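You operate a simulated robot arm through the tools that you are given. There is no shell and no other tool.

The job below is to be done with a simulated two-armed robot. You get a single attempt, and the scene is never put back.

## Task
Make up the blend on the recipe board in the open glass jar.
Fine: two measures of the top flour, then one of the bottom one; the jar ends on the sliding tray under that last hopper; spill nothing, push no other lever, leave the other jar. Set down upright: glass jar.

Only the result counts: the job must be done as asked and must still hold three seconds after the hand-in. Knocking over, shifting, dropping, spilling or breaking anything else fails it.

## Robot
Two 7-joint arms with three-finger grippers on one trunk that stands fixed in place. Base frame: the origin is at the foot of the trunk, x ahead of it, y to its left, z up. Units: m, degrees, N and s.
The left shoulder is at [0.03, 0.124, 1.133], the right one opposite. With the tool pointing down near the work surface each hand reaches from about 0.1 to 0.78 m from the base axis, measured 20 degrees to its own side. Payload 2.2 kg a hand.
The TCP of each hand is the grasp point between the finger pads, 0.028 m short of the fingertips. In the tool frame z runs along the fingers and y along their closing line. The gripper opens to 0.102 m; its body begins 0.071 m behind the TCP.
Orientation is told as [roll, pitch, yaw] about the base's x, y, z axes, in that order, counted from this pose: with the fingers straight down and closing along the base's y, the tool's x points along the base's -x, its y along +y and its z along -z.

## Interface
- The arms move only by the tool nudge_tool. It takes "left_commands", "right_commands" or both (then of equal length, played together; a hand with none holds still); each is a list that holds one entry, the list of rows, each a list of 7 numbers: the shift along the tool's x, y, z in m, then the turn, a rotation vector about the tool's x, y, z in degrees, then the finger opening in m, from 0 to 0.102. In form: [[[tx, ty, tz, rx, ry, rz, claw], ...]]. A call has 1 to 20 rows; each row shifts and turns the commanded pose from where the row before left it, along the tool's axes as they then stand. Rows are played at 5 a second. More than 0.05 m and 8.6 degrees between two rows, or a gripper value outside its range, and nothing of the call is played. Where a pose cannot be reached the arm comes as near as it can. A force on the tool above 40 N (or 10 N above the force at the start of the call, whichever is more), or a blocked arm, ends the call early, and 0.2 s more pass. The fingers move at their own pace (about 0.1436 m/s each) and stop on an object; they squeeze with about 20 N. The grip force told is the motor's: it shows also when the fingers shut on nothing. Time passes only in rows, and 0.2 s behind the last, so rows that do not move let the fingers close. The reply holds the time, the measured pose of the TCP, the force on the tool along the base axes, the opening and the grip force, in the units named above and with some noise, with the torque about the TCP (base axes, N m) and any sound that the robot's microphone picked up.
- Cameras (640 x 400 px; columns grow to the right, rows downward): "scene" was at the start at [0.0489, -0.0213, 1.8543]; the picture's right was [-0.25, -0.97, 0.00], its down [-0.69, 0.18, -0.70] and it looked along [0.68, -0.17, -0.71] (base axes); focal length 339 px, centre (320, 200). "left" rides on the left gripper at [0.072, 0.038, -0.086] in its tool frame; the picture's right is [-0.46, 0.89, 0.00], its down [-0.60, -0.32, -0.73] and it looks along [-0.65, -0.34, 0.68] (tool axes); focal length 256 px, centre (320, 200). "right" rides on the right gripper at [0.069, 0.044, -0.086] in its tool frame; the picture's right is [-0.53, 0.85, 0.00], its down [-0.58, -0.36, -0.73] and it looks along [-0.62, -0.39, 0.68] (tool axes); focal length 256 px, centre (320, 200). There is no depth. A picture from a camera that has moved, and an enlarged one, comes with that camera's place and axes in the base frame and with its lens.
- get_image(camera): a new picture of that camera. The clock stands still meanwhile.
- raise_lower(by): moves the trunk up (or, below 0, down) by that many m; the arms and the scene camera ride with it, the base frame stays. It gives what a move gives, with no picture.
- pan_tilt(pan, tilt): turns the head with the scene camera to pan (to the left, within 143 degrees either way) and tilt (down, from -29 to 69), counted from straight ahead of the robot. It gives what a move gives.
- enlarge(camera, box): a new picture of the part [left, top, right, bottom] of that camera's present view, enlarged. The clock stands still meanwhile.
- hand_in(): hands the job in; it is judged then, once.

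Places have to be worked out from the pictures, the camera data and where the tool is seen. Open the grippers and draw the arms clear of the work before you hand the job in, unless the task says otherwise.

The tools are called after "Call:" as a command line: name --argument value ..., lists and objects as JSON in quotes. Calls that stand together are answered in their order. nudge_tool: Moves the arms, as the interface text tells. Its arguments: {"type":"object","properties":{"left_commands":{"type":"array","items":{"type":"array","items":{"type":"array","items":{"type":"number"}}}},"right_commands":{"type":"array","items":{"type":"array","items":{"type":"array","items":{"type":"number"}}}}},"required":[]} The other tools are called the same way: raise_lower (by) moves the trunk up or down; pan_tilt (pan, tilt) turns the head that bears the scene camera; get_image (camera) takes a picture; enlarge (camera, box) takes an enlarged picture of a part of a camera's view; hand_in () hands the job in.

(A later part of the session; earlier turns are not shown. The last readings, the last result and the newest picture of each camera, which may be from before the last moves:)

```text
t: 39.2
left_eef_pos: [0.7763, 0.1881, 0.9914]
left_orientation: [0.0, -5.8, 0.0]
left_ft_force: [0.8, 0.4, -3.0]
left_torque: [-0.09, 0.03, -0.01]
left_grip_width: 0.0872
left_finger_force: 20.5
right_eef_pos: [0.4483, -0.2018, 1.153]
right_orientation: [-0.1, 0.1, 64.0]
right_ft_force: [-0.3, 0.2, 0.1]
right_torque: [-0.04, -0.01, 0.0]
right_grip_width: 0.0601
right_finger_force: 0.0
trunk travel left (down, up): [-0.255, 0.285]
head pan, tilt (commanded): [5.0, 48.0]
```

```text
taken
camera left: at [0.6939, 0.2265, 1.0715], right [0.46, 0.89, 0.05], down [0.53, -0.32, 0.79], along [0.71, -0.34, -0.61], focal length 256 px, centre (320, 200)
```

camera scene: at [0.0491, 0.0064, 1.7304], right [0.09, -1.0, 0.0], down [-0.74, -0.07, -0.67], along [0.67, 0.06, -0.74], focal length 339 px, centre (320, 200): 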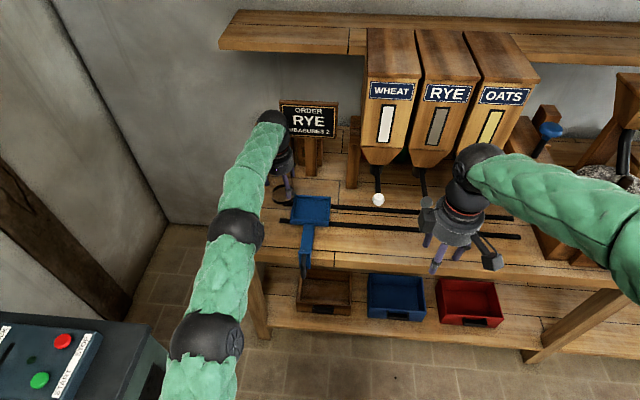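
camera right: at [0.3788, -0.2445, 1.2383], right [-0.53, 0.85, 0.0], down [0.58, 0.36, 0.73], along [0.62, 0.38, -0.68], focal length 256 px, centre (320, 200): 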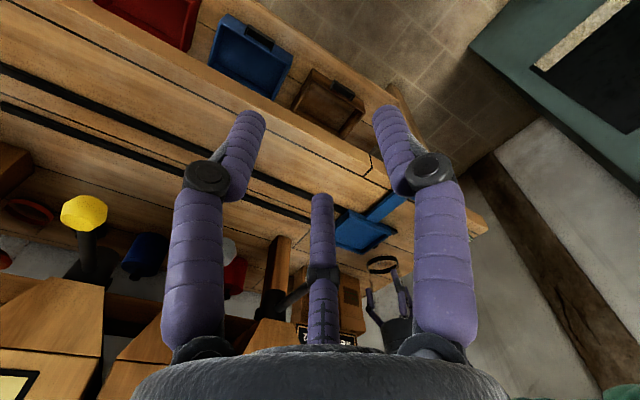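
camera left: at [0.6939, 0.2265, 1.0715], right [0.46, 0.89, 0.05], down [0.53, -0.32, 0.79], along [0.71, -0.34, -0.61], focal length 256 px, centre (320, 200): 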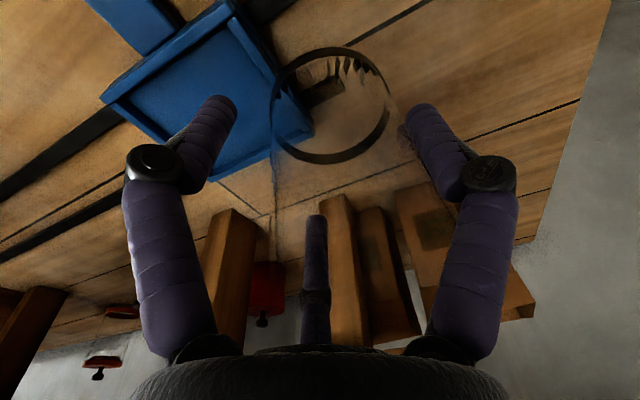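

The jar rides well. I continue to above the tray: base offset in the hand is about +7 mm in y, so I aim TCP at (0.764, 0.091).

Call:
nudge_tool --left_commands '[[[0.0026, -0.0162, -0.0002, 0, 0.65, 0, 0.08], [0.0026, -0.0162, -0.0002, 0, 0.65, 0, 0.08], [0.0026, -0.0162, -0.0002, 0, 0.65, 0, 0.08], [0.0025, -0.0162, -0.0001, 0, 0.65, 0, 0.08], [0.0015, -0.0162, -0.0001, 0, 0.65, 0, 0.08], [0.0005, -0.0162, 0, 0, 0.6, 0, 0.08], [0, 0, 0, 0, 0, 0, 0.08]]]'

Call:
enlarge --camera "scene" --box '[256, 150, 352, 210]'

Call:
enlarge --camera "right" --box '[320, 180, 448, 340]'

Call:
get_image --camera "left"

```text
t: 40.8
left_eef_pos: [0.7556, 0.0912, 0.9899]
left_orientation: [0.0, -1.9, 0.0]
left_ft_force: [0.1, 0.7, -3.7]
left_torque: [-0.02, 0.05, -0.05]
left_grip_width: 0.0872
left_finger_force: 19.9
left hand out of reach, approached as far as the arm can: row 6
right_eef_pos: [0.45, -0.2029, 1.1513]
right_orientation: [-0.1, 0.0, 64.1]
right_ft_force: [0.0, 0.4, 0.4]
right_torque: [0.04, 0.01, -0.02]
right_grip_width: 0.0598
right_finger_force: 0.1
trunk travel left (down, up): [-0.255, 0.285]
head pan, tilt (commanded): [5.0, 48.0]
```

```text
6.67 times, centred on (304, 180) of scene
camera zoom: at [0.0497, 0.0063, 1.7304], right [0.09, -1.0, 0.0], down [-0.74, -0.07, -0.67], along [0.67, 0.06, -0.74], focal length 2259 px, centre (427, 333)
```

zoom: 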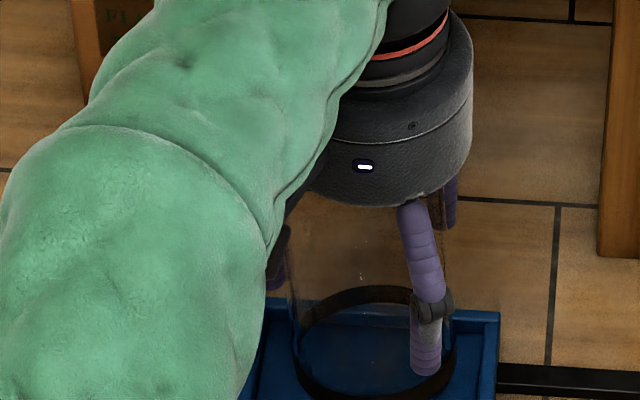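

```text
2.50 times, centred on (384, 260) of right
camera zoom: at [0.3792, -0.2446, 1.2381], right [-0.53, 0.85, 0.0], down [0.58, 0.36, 0.73], along [0.62, 0.38, -0.68], focal length 640 px, centre (160, 50)
```

zoom: 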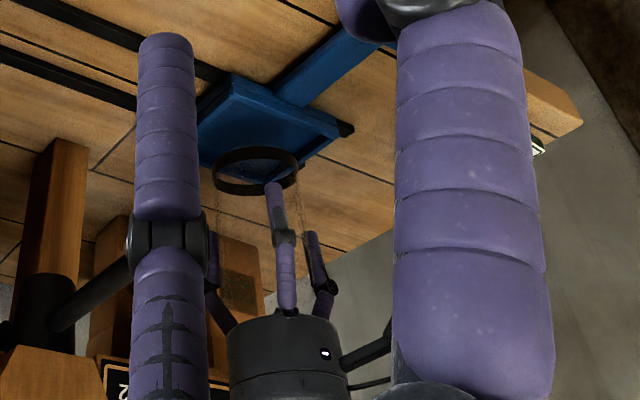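

```text
taken
camera left: at [0.6792, 0.1294, 1.0759], right [0.46, 0.89, 0.02], down [0.58, -0.32, 0.75], along [0.67, -0.34, -0.66], focal length 256 px, centre (320, 200)
```

left: 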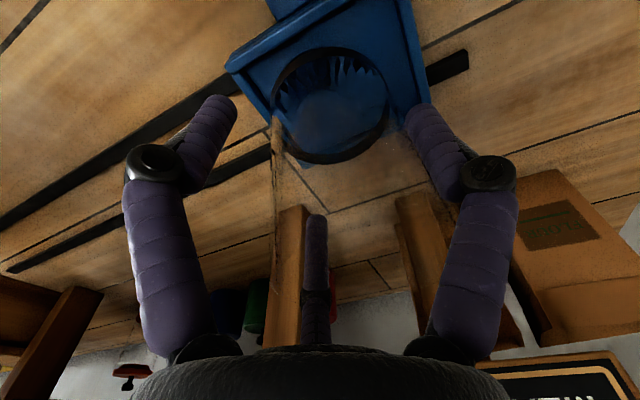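

I'm over the tray, but the reach limit leaves the base ~6 mm short in x. I'll tilt to 3.5° and move 3 mm forward so the base centres at x≈0.768, then lower to z≈0.966.

Call:
nudge_tool --left_commands '[[[0, 0, 0, 0, -1.6, 0, 0.08], [-0.0033, 0.0008, 0.0002, 0, 0, 0, 0.08], [0.0005, 0, 0.008, 0, 0, 0, 0.08], [0.0005, 0, 0.008, 0, 0, 0, 0.08], [0.0005, 0, 0.008, 0, 0, 0, 0.08], [0, 0, 0, 0, 0, 0, 0.08]]]'

Call:
enlarge --camera "scene" --box '[256, 170, 352, 230]'

Call:
enlarge --camera "right" --box '[340, 190, 420, 290]'

Call:
enlarge --camera "left" --box '[200, 0, 456, 180]'

```text
t: 42.2
left_eef_pos: [0.7574, 0.0919, 0.9675]
left_orientation: [0.0, -3.6, -0.1]
left_ft_force: [0.0, 0.4, -3.5]
left_torque: [-0.01, 0.02, -0.01]
left_grip_width: 0.0871
left_finger_force: 20.1
right_eef_pos: [0.4484, -0.2028, 1.1516]
right_orientation: [-0.1, 0.0, 64.0]
right_ft_force: [-1.3, -1.2, 0.9]
right_torque: [0.02, 0.0, 0.0]
right_grip_width: 0.0598
right_finger_force: 0.1
trunk travel left (down, up): [-0.255, 0.285]
head pan, tilt (commanded): [5.0, 48.0]
```

```text
6.67 times, centred on (304, 200) of scene
camera zoom: at [0.0492, 0.0057, 1.7304], right [0.09, -1.0, 0.0], down [-0.74, -0.06, -0.67], along [0.67, 0.06, -0.74], focal length 2259 px, centre (427, 200)
```

zoom: 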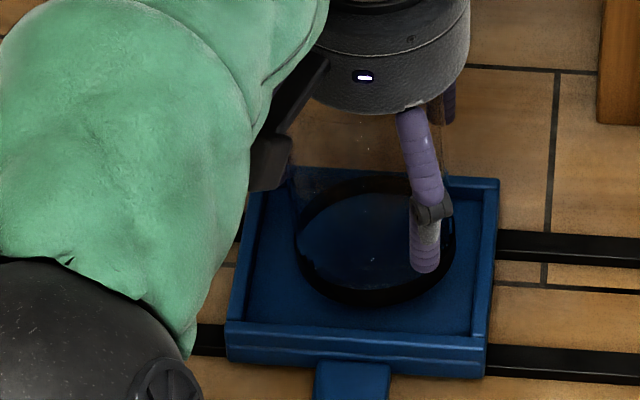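

```text
4.00 times, centred on (380, 240) of right
camera zoom: at [0.3788, -0.2451, 1.2381], right [-0.53, 0.85, 0.0], down [0.58, 0.36, 0.73], along [0.62, 0.38, -0.68], focal length 1024 px, centre (80, 40)
```

zoom: 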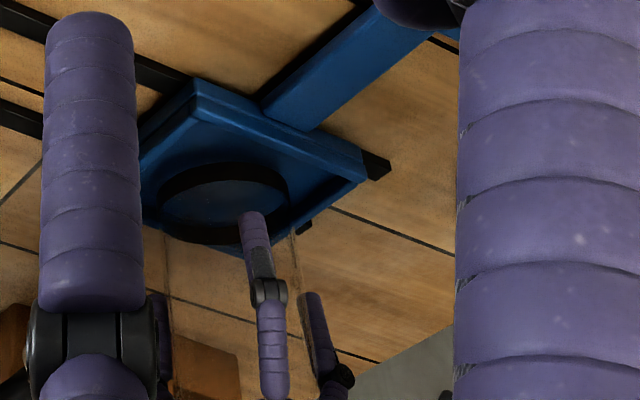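

```text
2.22 times, centred on (328, 90) of left
camera zoom: at [0.6797, 0.1297, 1.0496], right [0.46, 0.89, 0.03], down [0.56, -0.32, 0.77], along [0.69, -0.34, -0.64], focal length 569 px, centre (302, 444)
```

zoom: 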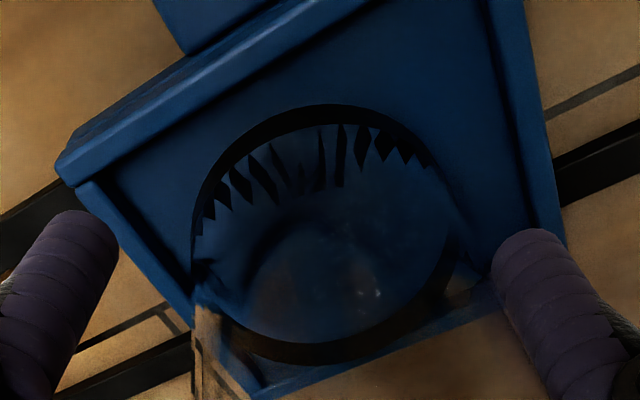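

The jar base is inside the tray outline with clearance on all sides. I lower in small steps and watch the vertical force.

Call:
nudge_tool --left_commands '[[[0.0002, 0, 0.003, 0, 0, 0, 0.08], [0.0002, 0, 0.003, 0, 0, 0, 0.08], [0.0002, 0, 0.003, 0, 0, 0, 0.08], [0, 0, 0, 0, 0, 0, 0.08]]]'

```text
t: 43.2
left_eef_pos: [0.7581, 0.0913, 0.9604]
left_orientation: [-0.1, -3.9, 0.1]
left_ft_force: [1.2, -0.9, 9.3]
left_torque: [0.07, -0.61, -0.13]
left_grip_width: 0.0876
left_finger_force: 19.8
right_eef_pos: [0.4489, -0.2033, 1.1515]
right_orientation: [0.0, 0.1, 64.1]
right_ft_force: [0.6, 0.1, -0.1]
right_torque: [-0.01, -0.03, -0.01]
right_grip_width: 0.0599
right_finger_force: 0.2
trunk travel left (down, up): [-0.255, 0.285]
head pan, tilt (commanded): [5.0, 48.0]
```

Contact with the tray floor (force now +9 N). I ease up slightly while turning the tool upright so the jar seats flat, then check.

Call:
nudge_tool --left_commands '[[[0, 0, -0.0015, 0, 0, 0, 0.08], [0.0025, 0, -0.0005, 0, 1.75, 0, 0.08], [0.0025, 0, -0.0005, 0, 1.75, 0, 0.08], [0, 0, 0, 0, 0, 0, 0.08]]]'

Call:
enlarge --camera "scene" --box '[256, 170, 352, 230]'

Call:
enlarge --camera "right" --box '[340, 190, 420, 290]'

```text
t: 44.2
left_eef_pos: [0.7519, 0.0919, 0.9602]
left_orientation: [0.0, -0.2, 0.0]
left_ft_force: [13.3, -1.2, 6.0]
left_torque: [0.04, -0.91, 0.01]
left_grip_width: 0.0863
left_finger_force: 20.3
right_eef_pos: [0.4504, -0.2024, 1.1514]
right_orientation: [0.2, 0.0, 64.0]
right_ft_force: [0.0, 0.4, -0.5]
right_torque: [0.01, -0.01, 0.0]
right_grip_width: 0.0599
right_finger_force: 0.1
trunk travel left (down, up): [-0.255, 0.285]
head pan, tilt (commanded): [5.0, 48.0]
```

```text
6.67 times, centred on (304, 200) of scene
camera zoom: at [0.0502, 0.0056, 1.7304], right [0.09, -1.0, 0.0], down [-0.74, -0.06, -0.67], along [0.67, 0.06, -0.74], focal length 2259 px, centre (427, 200)
```

zoom: 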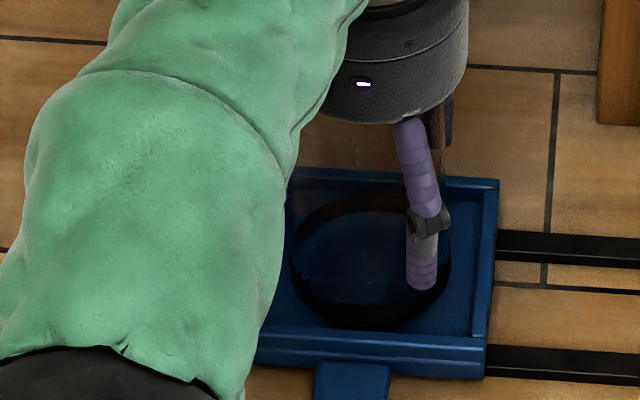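

```text
4.00 times, centred on (380, 240) of right
camera zoom: at [0.3796, -0.2451, 1.238], right [-0.53, 0.85, 0.0], down [0.58, 0.36, 0.73], along [0.62, 0.38, -0.68], focal length 1024 px, centre (80, 40)
```

zoom: 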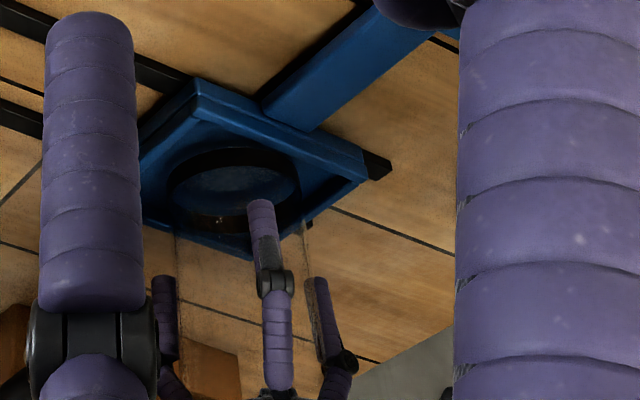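

There's 13 N in +x, so the jar base is pressing on the tray's near side. I ease 4 mm forward and up a little.

Call:
nudge_tool --left_commands '[[[-0.002, 0, -0.001, 0, 0, 0, 0.08], [-0.002, 0, 0, 0, 0, 0, 0.08], [0, 0, 0, 0, 0, 0, 0.08]]]'

```text
t: 45.0
left_eef_pos: [0.7518, 0.0917, 0.9596]
left_orientation: [0.0, -0.3, 0.0]
left_ft_force: [8.7, -0.7, 4.7]
left_torque: [0.01, -0.76, -0.06]
left_grip_width: 0.0862
left_finger_force: 20.0
left hand out of reach, approached as far as the arm can: row 1
right_eef_pos: [0.4498, -0.2033, 1.1519]
right_orientation: [0.1, 0.1, 64.0]
right_ft_force: [0.4, 0.5, 0.5]
right_torque: [0.03, 0.01, -0.03]
right_grip_width: 0.0597
right_finger_force: 0.0
trunk travel left (down, up): [-0.255, 0.285]
head pan, tilt (commanded): [5.0, 48.0]
```

The reach limit blocks that at zero tilt, so I tilt back 1.5° to move the base forward and relieve the side force.

Call:
nudge_tool --left_commands '[[[0, 0, -0.0005, 0, -0.8, 0, 0.08], [-0.001, 0, -0.0005, 0, -0.7, 0, 0.08], [0, 0, 0, 0, 0, 0, 0.08]]]'

Call:
enlarge --camera "scene" --box '[272, 180, 336, 220]'

```text
t: 45.8
left_eef_pos: [0.7538, 0.0921, 0.9589]
left_orientation: [0.0, -1.4, 0.1]
left_ft_force: [0.0, -0.4, -2.3]
left_torque: [-0.03, 0.03, 0.02]
left_grip_width: 0.0859
left_finger_force: 19.9
right_eef_pos: [0.4474, -0.2027, 1.1515]
right_orientation: [0.0, 0.1, 64.0]
right_ft_force: [-0.4, -0.7, 0.6]
right_torque: [0.03, -0.03, -0.02]
right_grip_width: 0.0601
right_finger_force: 0.1
trunk travel left (down, up): [-0.255, 0.285]
head pan, tilt (commanded): [5.0, 48.0]
```

```text
10.00 times, centred on (304, 200) of scene
camera zoom: at [0.0489, 0.0058, 1.7304], right [0.09, -1.0, 0.0], down [-0.74, -0.06, -0.67], along [0.67, 0.06, -0.74], focal length 3388 px, centre (480, 200)
```

zoom: 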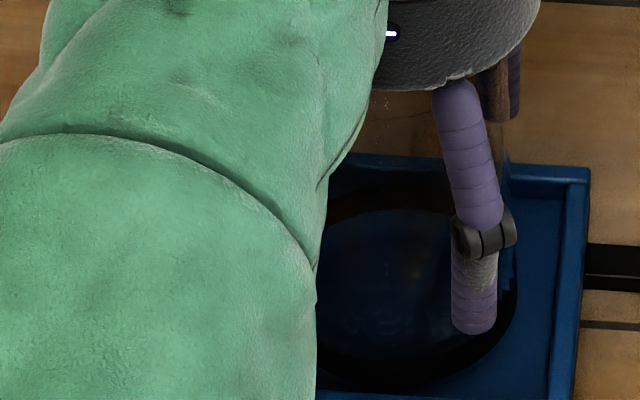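

Side force is gone and the jar is nearly hanging free (−2.3 N). I lower 1.5 mm to just touch the floor, then read the force.

Call:
nudge_tool --left_commands '[[[0, 0, 0.001, 0, 0, 0, 0.08], [0, 0, 0, 0, 0, 0, 0.08]]]'

```text
t: 46.4
left_eef_pos: [0.7536, 0.0925, 0.9596]
left_orientation: [0.0, -1.5, 0.1]
left_ft_force: [-1.3, 0.8, -2.4]
left_torque: [-0.04, 0.05, 0.0]
left_grip_width: 0.086
left_finger_force: 20.1
right_eef_pos: [0.4483, -0.2024, 1.1518]
right_orientation: [-0.1, 0.0, 64.0]
right_ft_force: [-0.8, -0.6, 0.7]
right_torque: [-0.02, 0.02, 0.0]
right_grip_width: 0.06
right_finger_force: 0.1
trunk travel left (down, up): [-0.255, 0.285]
head pan, tilt (commanded): [5.0, 48.0]
```

Still hanging. I lower another 2 mm in half-steps.

Call:
nudge_tool --left_commands '[[[0, 0, 0.001, 0, 0, 0, 0.08], [0, 0, 0.001, 0, 0, 0, 0.08], [0, 0, 0, 0, 0, 0, 0.08]]]'

```text
t: 47.2
left_eef_pos: [0.7539, 0.0923, 0.9588]
left_orientation: [0.0, -1.7, 0.0]
left_ft_force: [-0.6, -0.3, 2.4]
left_torque: [0.08, -0.07, 0.04]
left_grip_width: 0.0858
left_finger_force: 19.8
right_eef_pos: [0.4494, -0.2018, 1.1524]
right_orientation: [0.0, 0.0, 64.0]
right_ft_force: [0.8, 0.1, -0.8]
right_torque: [0.04, 0.02, 0.01]
right_grip_width: 0.0598
right_finger_force: 0.1
trunk travel left (down, up): [-0.255, 0.285]
head pan, tilt (commanded): [5.0, 48.0]
```

Now the jar rests on the tray floor (+2.4 N, negligible torque). I open the fingers gradually.

Call:
nudge_tool --left_commands '[[[0, 0, 0, 0, 0, 0, 0.0855], [0, 0, 0, 0, 0, 0, 0.0865], [0, 0, 0, 0, 0, 0, 0.088], [0, 0, 0, 0, 0, 0, 0.091], [0, 0, 0, 0, 0, 0, 0.096], [0, 0, 0, 0, 0, 0, 0.102], [0, 0, 0, 0, 0, 0, 0.102]]]'

Call:
enlarge --camera "scene" --box '[256, 170, 352, 230]'

Call:
enlarge --camera "right" --box '[340, 190, 420, 290]'

Call:
get_image --camera "left"

```text
t: 48.8
left_eef_pos: [0.7526, 0.0913, 0.9579]
left_orientation: [0.0, -1.6, 0.0]
left_ft_force: [0.5, 0.3, 0.5]
left_torque: [0.04, 0.01, 0.0]
left_grip_width: 0.1019
left_finger_force: 0.1
right_eef_pos: [0.4476, -0.2032, 1.1518]
right_orientation: [0.0, 0.0, 64.1]
right_ft_force: [0.4, -0.1, 0.1]
right_torque: [-0.03, 0.01, -0.02]
right_grip_width: 0.0602
right_finger_force: 0.0
trunk travel left (down, up): [-0.255, 0.285]
head pan, tilt (commanded): [5.0, 48.0]
```

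```text
6.67 times, centred on (304, 200) of scene
camera zoom: at [0.0488, 0.0057, 1.7304], right [0.09, -1.0, 0.0], down [-0.74, -0.06, -0.67], along [0.67, 0.06, -0.74], focal length 2259 px, centre (427, 200)
```

zoom: 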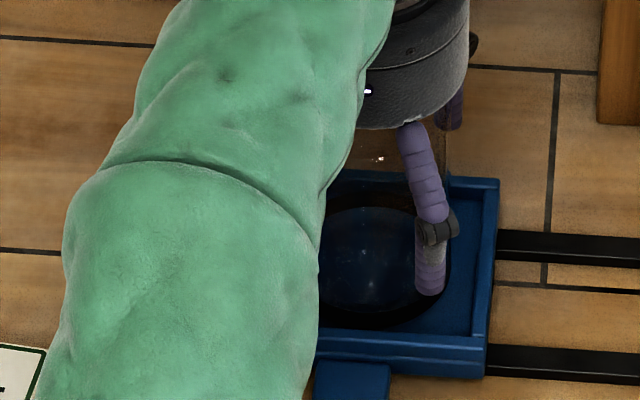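

```text
4.00 times, centred on (380, 240) of right
camera zoom: at [0.3786, -0.245, 1.2382], right [-0.53, 0.85, 0.0], down [0.58, 0.36, 0.73], along [0.62, 0.38, -0.68], focal length 1024 px, centre (80, 40)
```

zoom: 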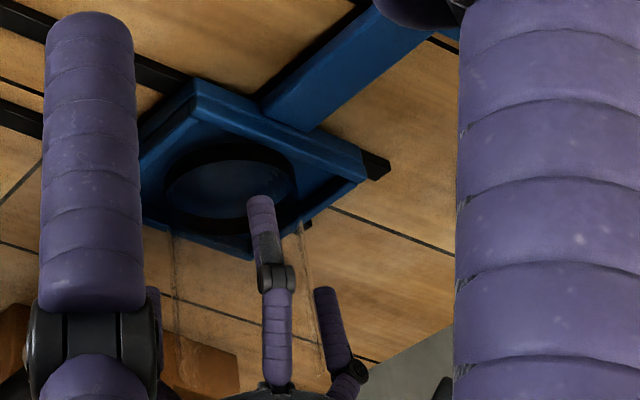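

```text
taken
camera left: at [0.6781, 0.13, 1.0437], right [0.46, 0.89, 0.01], down [0.58, -0.32, 0.75], along [0.67, -0.34, -0.66], focal length 256 px, centre (320, 200)
```

left: 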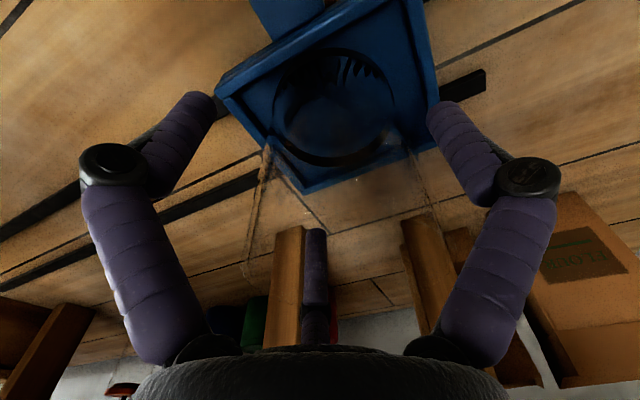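

The jar is standing free on the tray. It sits ~9 mm toward the thumb side of the open hand, so I recentre the hand by +8 mm in y before lifting straight up with the trunk (which avoids the arm's reach limit).

Call:
nudge_tool --left_commands '[[[-0.001, 0.004, 0, 0, 0, 0, 0.102], [-0.001, 0.004, 0, 0, 0, 0, 0.102], [0, 0, 0, 0, 0, 0, 0.102]]]'

Call:
get_image --camera "left"

```text
t: 49.6
left_eef_pos: [0.756, 0.0992, 0.9581]
left_orientation: [0.0, -1.6, 0.1]
left_ft_force: [0.5, 0.0, 0.1]
left_torque: [-0.05, -0.01, 0.06]
left_grip_width: 0.1022
left_finger_force: 0.1
right_eef_pos: [0.4488, -0.2035, 1.1518]
right_orientation: [0.1, 0.0, 64.0]
right_ft_force: [-0.8, 0.0, -0.7]
right_torque: [0.0, 0.02, 0.02]
right_grip_width: 0.0597
right_finger_force: 0.2
trunk travel left (down, up): [-0.255, 0.285]
head pan, tilt (commanded): [5.0, 48.0]
```

```text
taken
camera left: at [0.6804, 0.1382, 1.0437], right [0.46, 0.89, 0.01], down [0.58, -0.32, 0.75], along [0.67, -0.34, -0.66], focal length 256 px, centre (320, 200)
```

left: 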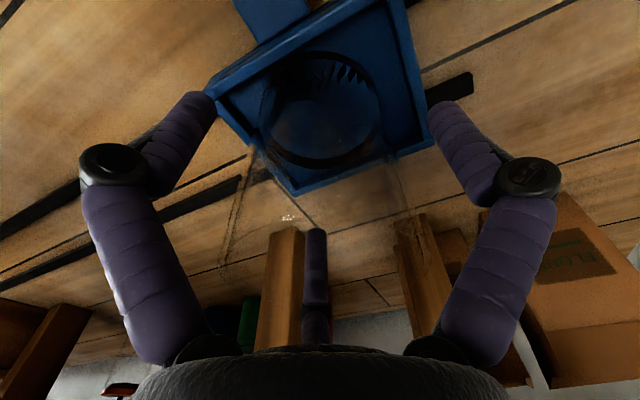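

The jar is centred in the hand now (ring centre at column 321) and there is no contact. I raise the trunk 0.12 m to lift the fingers straight off.

Call:
raise_lower --by 0.12

Call:
get_image --camera "scene"

Call:
get_image --camera "left"

Call:
get_image --camera "right"

```text
t: 51.1
left_eef_pos: [0.7566, 0.0993, 1.0768]
left_orientation: [-0.1, -1.5, 0.0]
left_ft_force: [-0.3, 0.0, -0.6]
left_torque: [0.0, 0.04, -0.01]
left_grip_width: 0.1019
left_finger_force: 0.1
right_eef_pos: [0.4489, -0.2031, 1.2723]
right_orientation: [0.0, -0.1, 64.0]
right_ft_force: [0.2, -0.1, -0.6]
right_torque: [0.04, -0.03, -0.01]
right_grip_width: 0.0599
right_finger_force: 0.0
trunk travel left (down, up): [-0.375, 0.165]
head pan, tilt (commanded): [5.0, 48.0]
```

```text
taken
camera scene: at [0.0491, 0.0057, 1.8503], right [0.09, -1.0, 0.0], down [-0.74, -0.06, -0.67], along [0.67, 0.06, -0.74], focal length 339 px, centre (320, 200)
```

scene: 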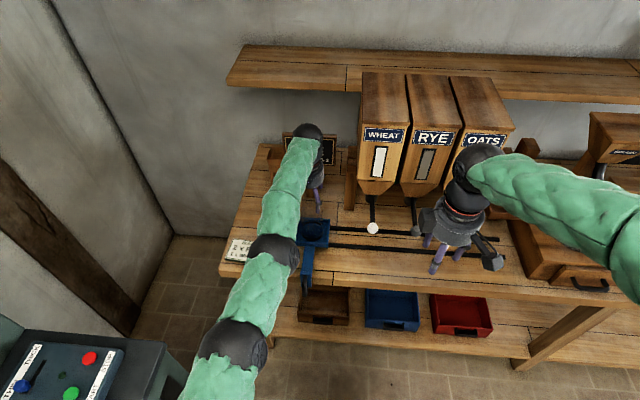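

```text
taken
camera left: at [0.6805, 0.1382, 1.1632], right [0.46, 0.89, 0.01], down [0.58, -0.32, 0.75], along [0.67, -0.34, -0.66], focal length 256 px, centre (320, 200)
```

left: 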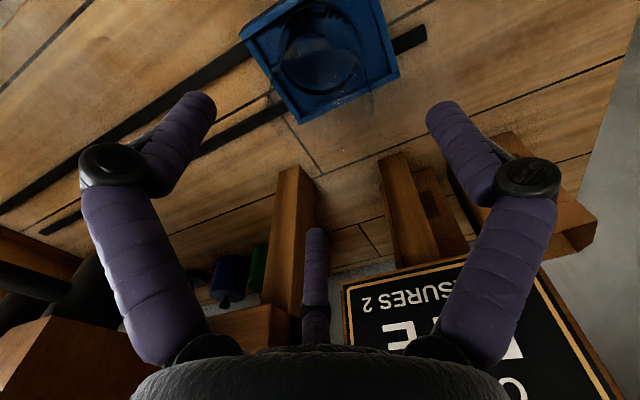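

```text
taken
camera right: at [0.3787, -0.245, 1.3579], right [-0.53, 0.85, 0.0], down [0.58, 0.36, 0.73], along [0.62, 0.38, -0.68], focal length 256 px, centre (320, 200)
```

right: 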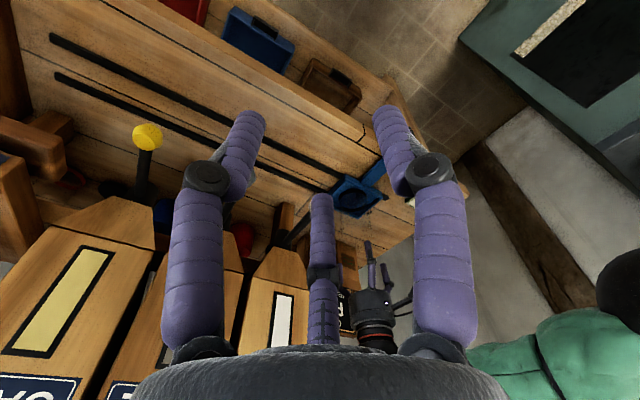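

The jar stands on the tray. I draw the left hand up and back to look at the jar's placement and the spouts.

Call:
nudge_tool --left_commands '[[[0, 0, -0.03, 0, 0, 0, 0.102], [0.03, 0.01, -0.02, 0, 0, 0, 0.102], [0.04, 0.015, -0.01, 0, 0, 0, 0.102], [0.04, 0.015, -0.01, 0, 0, 0, 0.102], [0.04, 0.015, -0.01, 0, 0, 0, 0.102], [0.04, 0.015, -0.01, 0, 0, 0, 0.102], [0.04, 0.015, -0.01, 0, 0, 0, 0.102], [0.04, 0.015, 0, 0, 1.5, 0, 0.102], [0, 0, 0, 0, 0, 0, 0.102]]]'

Call:
get_image --camera "left"

Call:
enlarge --camera "scene" --box '[272, 200, 368, 260]'

Call:
enlarge --camera "right" --box '[310, 150, 406, 210]'

```text
t: 53.1
left_eef_pos: [0.484, 0.2001, 1.1701]
left_orientation: [0.0, 0.0, 0.0]
left_ft_force: [0.4, -0.2, -0.7]
left_torque: [-0.03, 0.02, -0.01]
left_grip_width: 0.1022
left_finger_force: 0.0
right_eef_pos: [0.4497, -0.2015, 1.2702]
right_orientation: [0.1, 0.0, 64.0]
right_ft_force: [0.4, -0.4, -0.7]
right_torque: [-0.01, 0.0, 0.04]
right_grip_width: 0.0599
right_finger_force: 0.0
trunk travel left (down, up): [-0.375, 0.165]
head pan, tilt (commanded): [5.0, 48.0]
```

```text
taken
camera left: at [0.4096, 0.238, 1.2583], right [0.46, 0.89, 0.0], down [0.6, -0.32, 0.73], along [0.65, -0.34, -0.68], focal length 256 px, centre (320, 200)
```

left: 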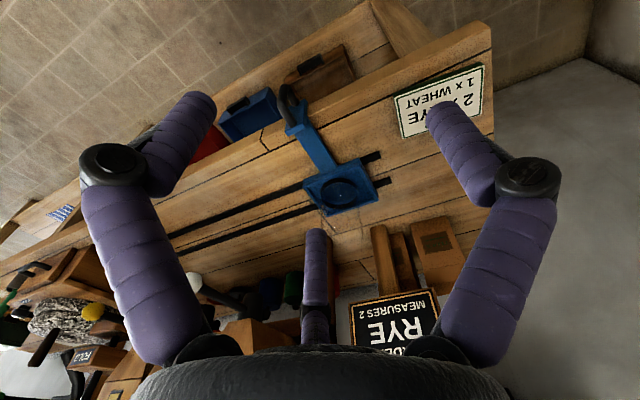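

```text
6.67 times, centred on (320, 230) of scene
camera zoom: at [0.0502, 0.0052, 1.8504], right [0.09, -1.0, 0.0], down [-0.74, -0.06, -0.67], along [0.67, 0.06, -0.74], focal length 2259 px, centre (320, 0)
```

zoom: 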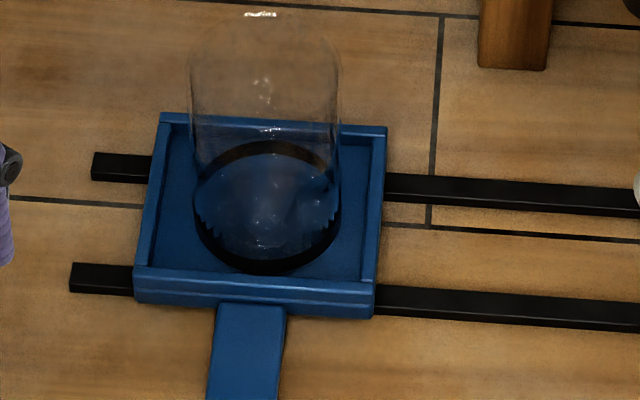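

```text
6.67 times, centred on (358, 180) of right
camera zoom: at [0.3796, -0.2454, 1.3578], right [-0.53, 0.85, 0.0], down [0.58, 0.36, 0.73], along [0.62, 0.38, -0.68], focal length 1707 px, centre (67, 333)
```

zoom: 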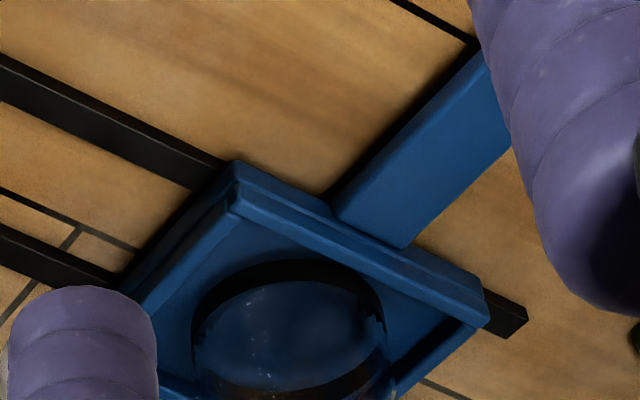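

The jar stands centred in the tray. Now I lower and tilt the left hand to look nearly level at the spouts and levers, to get their exact positions.

Call:
nudge_tool --left_commands '[[[0, 0, 0.04, 0, -8, 0, 0.102], [0, 0, 0.03, 0, -8, 0, 0.102], [0, 0, 0.03, 0, -8, 0, 0.102], [0, 0, 0, 0, -6, 0, 0.102], [0, 0, 0, 0, 0, 0, 0.102]]]'

Call:
get_image --camera "left"

```text
t: 54.3
left_eef_pos: [0.4969, 0.199, 1.0715]
left_orientation: [-0.1, -30.2, 0.1]
left_ft_force: [0.8, 0.1, -0.9]
left_torque: [0.0, 0.01, 0.02]
left_grip_width: 0.102
left_finger_force: 0.0
right_eef_pos: [0.4492, -0.203, 1.2726]
right_orientation: [0.1, 0.0, 64.0]
right_ft_force: [0.5, 0.4, -0.2]
right_torque: [0.0, 0.02, -0.01]
right_grip_width: 0.0598
right_finger_force: 0.1
trunk travel left (down, up): [-0.375, 0.165]
head pan, tilt (commanded): [5.0, 48.0]
```

```text
taken
camera left: at [0.39, 0.2384, 1.111], right [0.4, 0.89, 0.23], down [0.16, -0.32, 0.94], along [0.9, -0.34, -0.27], focal length 256 px, centre (320, 200)
```

left: 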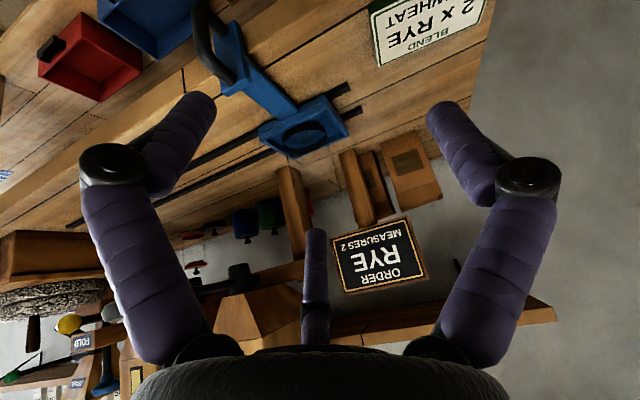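

The spouts are visible between the fingers; I enlarge that part.

Call:
enlarge --camera "left" --box '[180, 230, 308, 310]'

Call:
enlarge --camera "scene" --box '[350, 180, 446, 240]'

```text
5.00 times, centred on (244, 270) of left
camera zoom: at [0.39, 0.2384, 1.111], right [0.4, 0.89, 0.23], down [0.16, -0.32, 0.94], along [0.9, -0.34, -0.27], focal length 1280 px, centre (700, -150)
```

zoom: 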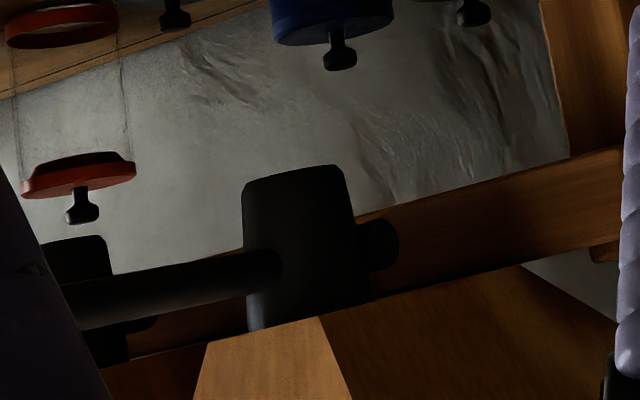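

```text
6.67 times, centred on (398, 210) of scene
camera zoom: at [0.0502, 0.006, 1.8504], right [0.09, -1.0, 0.0], down [-0.74, -0.06, -0.67], along [0.67, 0.06, -0.74], focal length 2259 px, centre (-200, 133)
```

zoom: 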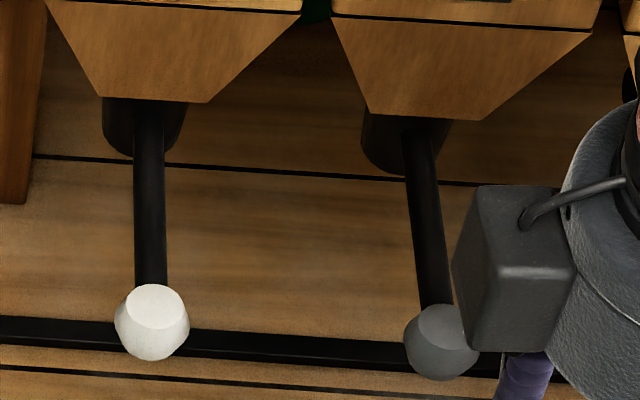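

The wheat spout's mouth is at about (0.772, −0.093, 1.067), with its lever rod level at z≈1.09; lidded jars stand behind it. Next I move the left hand away and bring the right hand (fingers closed) round to the +y side of the tray's handle, staying clear of the knobs.

Call:
nudge_tool --left_commands '[[[0.0061, 0.0167, -0.0383, 0, 0, 0, 0.102], [0.0061, 0.0167, -0.0383, 0, 0, 0, 0.102], [0.0061, 0.0167, -0.0383, 0, 0, 0, 0.102], [0.0061, 0.0167, -0.0383, 0, 0, 0, 0.102], [0.0061, 0.0167, -0.0383, 0, 0, 0, 0.102], [0.0061, 0.0167, -0.0383, 0, 0, 0, 0.102], [0, 0, 0, 0, 7.5, 0, 0.102], [0, 0, 0, 0, 7.5, 0, 0.102], [0, 0, 0, 0, 7.5, 0, 0.102], [0, 0, 0, 0, 7.5, 0, 0.102]]]'

Call:
nudge_tool --right_commands '[[[-0.0326, 0.0159, 0.0222, 0, 0, 0, 0.0], [-0.0326, 0.0159, 0.0222, 0, 0, 0, 0.0], [-0.0326, 0.0159, 0.0222, 0, 0, 0, 0.0], [-0.0326, 0.0159, 0.0222, 0, 0, 0, 0.0], [-0.0326, 0.0159, 0.0222, 0, 0, 0, 0.0], [-0.0326, 0.0159, 0.0222, 0, 0, 0, 0.0], [-0.0326, 0.0159, 0.0222, 0, 0, 0, 0.0], [-0.0326, 0.0159, 0.0222, 0, 0, 0, 0.0], [-0.0326, 0.0159, 0.0222, 0, 0, 0, 0.0], [-0.0326, 0.0159, 0.0222, 0, 0, 0, 0.0], [0, 0, 0, 0, 0, 0, 0.0]]]'

Call:
get_image --camera "scene"

Call:
get_image --camera "right"

```text
t: 56.5
left_eef_pos: [0.3502, 0.2996, 1.2521]
left_orientation: [0.0, 0.1, 0.0]
left_ft_force: [0.5, 0.9, 1.2]
left_torque: [-0.01, 0.03, 0.01]
left_grip_width: 0.102
left_finger_force: 0.0
right_eef_pos: [0.4505, -0.2009, 1.2723]
right_orientation: [0.0, 0.0, 64.0]
right_ft_force: [0.1, 0.1, 0.5]
right_torque: [-0.02, 0.02, 0.03]
right_grip_width: 0.0599
right_finger_force: 0.1
trunk travel left (down, up): [-0.375, 0.165]
head pan, tilt (commanded): [5.0, 48.0]
```

```text
t: 58.9
left_eef_pos: [0.3489, 0.2988, 1.2539]
left_orientation: [0.1, -0.1, 0.0]
left_ft_force: [0.7, -0.9, -0.5]
left_torque: [-0.02, -0.01, -0.02]
left_grip_width: 0.1019
left_finger_force: 0.0
right_eef_pos: [0.4496, 0.1591, 1.0499]
right_orientation: [0.1, -0.1, 64.0]
right_ft_force: [-0.2, 0.5, 0.5]
right_torque: [0.02, -0.01, 0.02]
right_grip_width: 0.0021
right_finger_force: 20.2
trunk travel left (down, up): [-0.375, 0.165]
head pan, tilt (commanded): [5.0, 48.0]
```

```text
taken
camera scene: at [0.0482, 0.0045, 1.8505], right [0.09, -1.0, 0.0], down [-0.74, -0.06, -0.67], along [0.67, 0.06, -0.74], focal length 339 px, centre (320, 200)
```

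scene: 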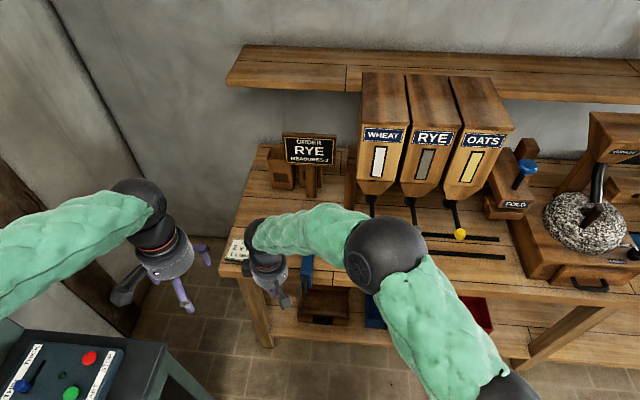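

```text
taken
camera right: at [0.3799, 0.1174, 1.1369], right [-0.53, 0.85, 0.0], down [0.58, 0.36, 0.73], along [0.62, 0.38, -0.68], focal length 256 px, centre (320, 200)
```

right: 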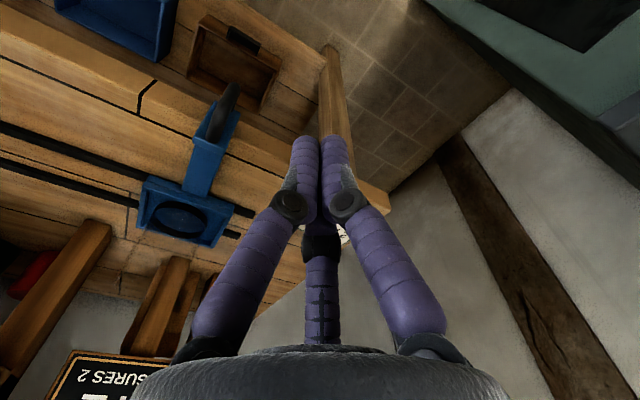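

The right elbow would come close to the knobs if the right arm reached across, so I'll use the left hand to push the tray in −y instead. I send the right hand back the way it came.

Call:
nudge_tool --right_commands '[[[0.0326, -0.0159, -0.0222, 0, 0, 0, 0.0], [0.0326, -0.0159, -0.0222, 0, 0, 0, 0.0], [0.0326, -0.0159, -0.0222, 0, 0, 0, 0.0], [0.0326, -0.0159, -0.0222, 0, 0, 0, 0.0], [0.0326, -0.0159, -0.0222, 0, 0, 0, 0.0], [0.0326, -0.0159, -0.0222, 0, 0, 0, 0.0], [0.0326, -0.0159, -0.0222, 0, 0, 0, 0.0], [0.0326, -0.0159, -0.0222, 0, 0, 0, 0.0], [0.0326, -0.0159, -0.0222, 0, 0, 0, 0.0], [0.0326, -0.0159, -0.0222, 0, 0, 0, 0.0], [0.04, -0.015, 0, 0, 0, 0, 0.0], [0.04, -0.015, 0, 0, 0, 0, 0.0], [0.04, -0.015, 0, 0, 0, 0, 0.0]]]'

Call:
get_image --camera "scene"

```text
t: 61.7
left_eef_pos: [0.3494, 0.2985, 1.253]
left_orientation: [0.0, -0.1, 0.0]
left_ft_force: [0.5, -0.8, -0.5]
left_torque: [0.01, 0.01, -0.02]
left_grip_width: 0.102
left_finger_force: 0.0
right_eef_pos: [0.4349, -0.3317, 1.2717]
right_orientation: [0.0, 0.0, 64.0]
right_ft_force: [0.6, 0.4, -0.5]
right_torque: [0.02, 0.0, 0.01]
right_grip_width: 0.0021
right_finger_force: 19.6
trunk travel left (down, up): [-0.375, 0.165]
head pan, tilt (commanded): [5.0, 48.0]
```

```text
taken
camera scene: at [0.0485, 0.0043, 1.8504], right [0.09, -1.0, 0.0], down [-0.74, -0.06, -0.67], along [0.67, 0.06, -0.74], focal length 339 px, centre (320, 200)
```

scene: 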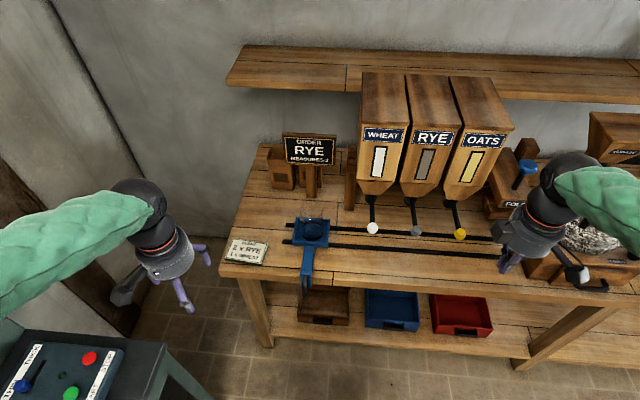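

Now the left hand, fingers closed, goes to the +y side of the handle at (0.549, 0.165), first at z≈1.0.

Call:
nudge_tool --left_commands '[[[-0.025, -0.0167, 0.0316, 0, 0, 0, 0.0], [-0.025, -0.0167, 0.0316, 0, 0, 0, 0.0], [-0.025, -0.0167, 0.0316, 0, 0, 0, 0.0], [-0.025, -0.0167, 0.0316, 0, 0, 0, 0.0], [-0.025, -0.0167, 0.0316, 0, 0, 0, 0.0], [-0.025, -0.0167, 0.0316, 0, 0, 0, 0.0], [-0.025, -0.0167, 0.0316, 0, 0, 0, 0.0], [-0.025, -0.0167, 0.0316, 0, 0, 0, 0.0], [0, 0, 0, 0, 0, 0, 0.0]]]'

Call:
get_image --camera "scene"

Call:
get_image --camera "left"

```text
t: 63.7
left_eef_pos: [0.5486, 0.1652, 1.0004]
left_orientation: [0.0, -0.2, 0.1]
left_ft_force: [-1.0, 1.2, 0.4]
left_torque: [0.01, -0.04, 0.0]
left_grip_width: 0.0022
left_finger_force: 19.8
right_eef_pos: [0.4348, -0.3296, 1.2721]
right_orientation: [-0.1, 0.0, 64.0]
right_ft_force: [-0.1, 0.3, -0.1]
right_torque: [-0.01, -0.01, 0.0]
right_grip_width: 0.0023
right_finger_force: 19.6
trunk travel left (down, up): [-0.375, 0.165]
head pan, tilt (commanded): [5.0, 48.0]
```

```text
taken
camera scene: at [0.0472, 0.0061, 1.8505], right [0.09, -1.0, 0.0], down [-0.74, -0.06, -0.67], along [0.67, 0.06, -0.74], focal length 339 px, centre (320, 200)
```

scene: 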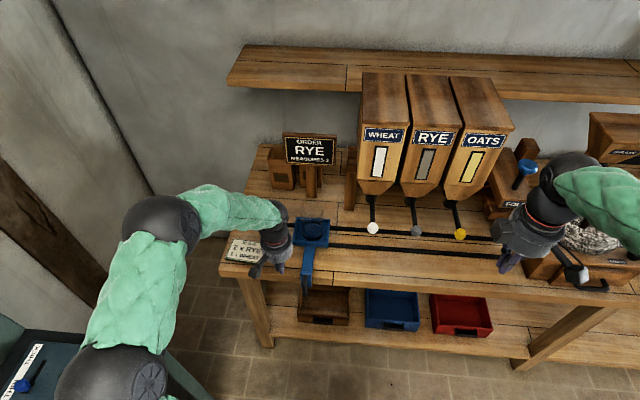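

```text
taken
camera left: at [0.4744, 0.2042, 1.0872], right [0.47, 0.89, 0.0], down [0.6, -0.32, 0.73], along [0.65, -0.34, -0.68], focal length 256 px, centre (320, 200)
```

left: 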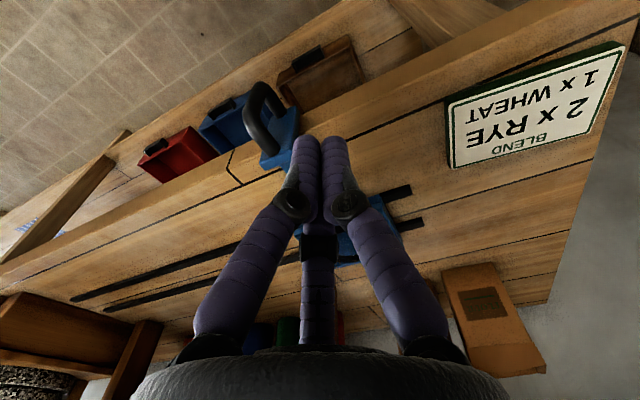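

The elbow stays out left, clear of everything. I lower the closed fingers to z≈0.878 beside the handle and look.

Call:
nudge_tool --left_commands '[[[0, 0, 0.04, 0, 0, 0, 0.0], [0, 0, 0.04, 0, 0, 0, 0.0], [0, 0, 0.03, 0, 0, 0, 0.0], [0, 0, 0.012, 0, 0, 0, 0.0], [0, 0, 0, 0, 0, 0, 0.0]]]'

Call:
get_image --camera "left"

Call:
enlarge --camera "scene" --box '[240, 210, 368, 290]'

```text
t: 64.9
left_eef_pos: [0.5491, 0.1677, 0.8771]
left_orientation: [-0.1, -0.1, 0.0]
left_ft_force: [-0.3, 0.3, -0.2]
left_torque: [0.0, -0.02, 0.01]
left_grip_width: 0.0024
left_finger_force: 19.9
right_eef_pos: [0.4363, -0.3301, 1.2729]
right_orientation: [-0.1, 0.1, 64.0]
right_ft_force: [0.4, 0.1, 0.5]
right_torque: [0.01, 0.01, 0.01]
right_grip_width: 0.0021
right_finger_force: 19.9
trunk travel left (down, up): [-0.375, 0.165]
head pan, tilt (commanded): [5.0, 48.0]
```

```text
taken
camera left: at [0.4761, 0.2051, 0.9655], right [0.46, 0.89, 0.0], down [0.6, -0.32, 0.73], along [0.65, -0.34, -0.68], focal length 256 px, centre (320, 200)
```

left: 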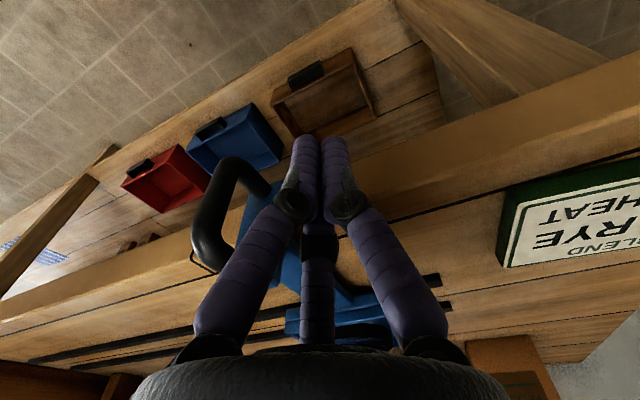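

```text
5.00 times, centred on (304, 250) of scene
camera zoom: at [0.0488, 0.0056, 1.8505], right [0.09, -1.0, 0.0], down [-0.74, -0.06, -0.67], along [0.67, 0.06, -0.74], focal length 1694 px, centre (400, -50)
```

zoom: 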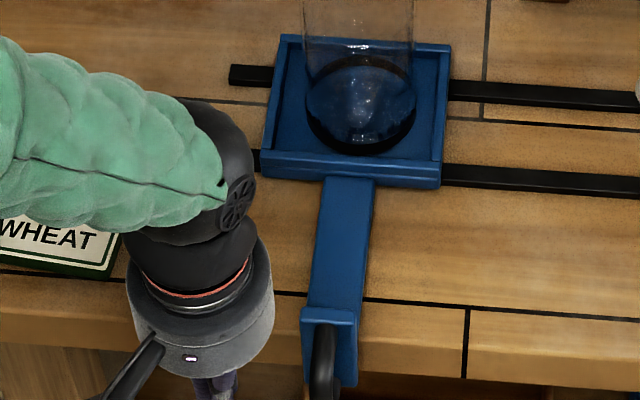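

The handle bar is at (0.548, 0.099), z 0.83–0.887. I tilt the hand 15° (body back, tips forward) for clearance from the lever knobs, lower 1 cm, and approach the bar.

Call:
nudge_tool --left_commands '[[[0, 0, 0.005, 0, -7.5, 0, 0.0], [0, 0, 0.005, 0, -7.5, 0, 0.0], [0, -0.012, 0, 0, 0, 0, 0.0], [0, -0.012, 0, 0, 0, 0, 0.0], [0, -0.008, 0, 0, 0, 0, 0.0], [0, 0, 0, 0, 0, 0, 0.0]]]'

Call:
get_image --camera "left"

Call:
enlarge --camera "scene" --box '[240, 210, 368, 290]'

```text
t: 66.3
left_eef_pos: [0.549, 0.1354, 0.8683]
left_orientation: [0.0, -15.0, -0.1]
left_ft_force: [-0.9, -0.2, -0.3]
left_torque: [0.0, 0.03, 0.01]
left_grip_width: 0.002
left_finger_force: 20.6
right_eef_pos: [0.4357, -0.3309, 1.2725]
right_orientation: [0.0, 0.1, 64.0]
right_ft_force: [-1.0, 0.9, 0.0]
right_torque: [-0.01, 0.0, 0.01]
right_grip_width: 0.0022
right_finger_force: 20.1
trunk travel left (down, up): [-0.375, 0.165]
head pan, tilt (commanded): [5.0, 48.0]
```

```text
taken
camera left: at [0.4567, 0.1725, 0.9339], right [0.45, 0.89, 0.12], down [0.39, -0.32, 0.86], along [0.8, -0.34, -0.49], focal length 256 px, centre (320, 200)
```

left: 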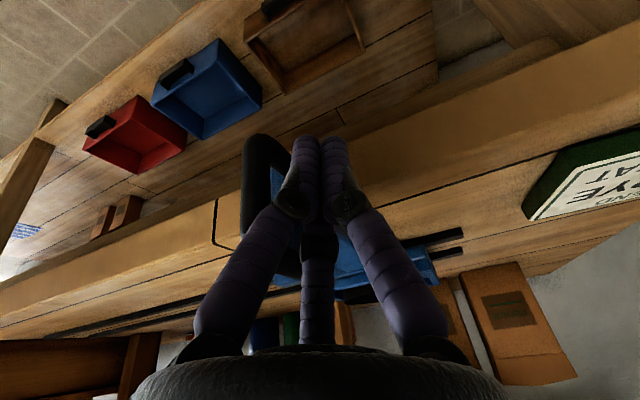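

```text
5.00 times, centred on (304, 250) of scene
camera zoom: at [0.0486, 0.0059, 1.8504], right [0.09, -1.0, 0.0], down [-0.74, -0.06, -0.67], along [0.67, 0.06, -0.74], focal length 1694 px, centre (400, -50)
```

zoom: 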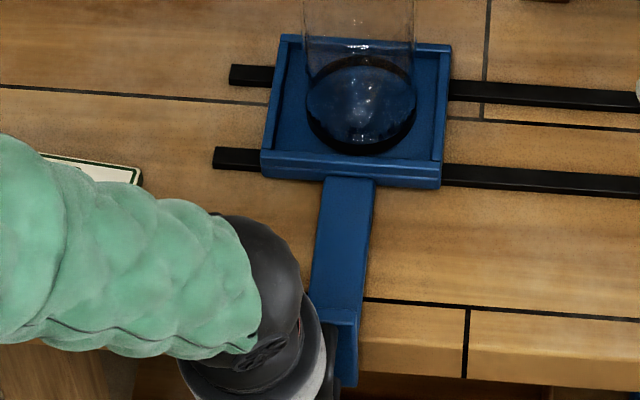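

Just short of contact. I push slowly in −y and watch force and tray motion.

Call:
nudge_tool --left_commands '[[[0, -0.004, 0, 0, 0, 0, 0.0], [0, -0.004, 0, 0, 0, 0, 0.0], [0, -0.004, 0, 0, 0, 0, 0.0], [0, -0.004, 0, 0, 0, 0, 0.0], [0, -0.004, 0, 0, 0, 0, 0.0], [0, -0.004, 0, 0, 0, 0, 0.0]]]'

Call:
enlarge --camera "scene" --box '[240, 210, 368, 290]'

```text
t: 67.7
left_eef_pos: [0.5504, 0.1105, 0.8687]
left_orientation: [-0.1, -15.1, 0.1]
left_ft_force: [0.9, 1.3, 0.0]
left_torque: [-0.05, 0.02, 0.03]
left_grip_width: 0.0021
left_finger_force: 20.1
right_eef_pos: [0.4356, -0.3301, 1.2703]
right_orientation: [0.0, 0.0, 64.0]
right_ft_force: [0.2, 0.3, -0.7]
right_torque: [-0.02, -0.01, -0.03]
right_grip_width: 0.0023
right_finger_force: 20.4
trunk travel left (down, up): [-0.375, 0.165]
head pan, tilt (commanded): [5.0, 48.0]
```

```text
5.00 times, centred on (304, 250) of scene
camera zoom: at [0.0489, 0.0058, 1.8504], right [0.09, -1.0, 0.0], down [-0.74, -0.06, -0.67], along [0.67, 0.06, -0.74], focal length 1694 px, centre (400, -50)
```

zoom: 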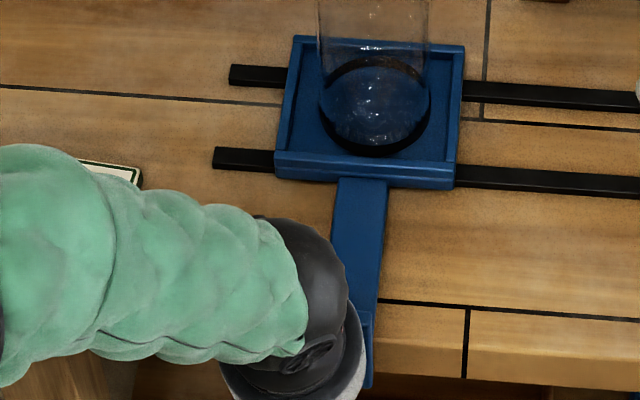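

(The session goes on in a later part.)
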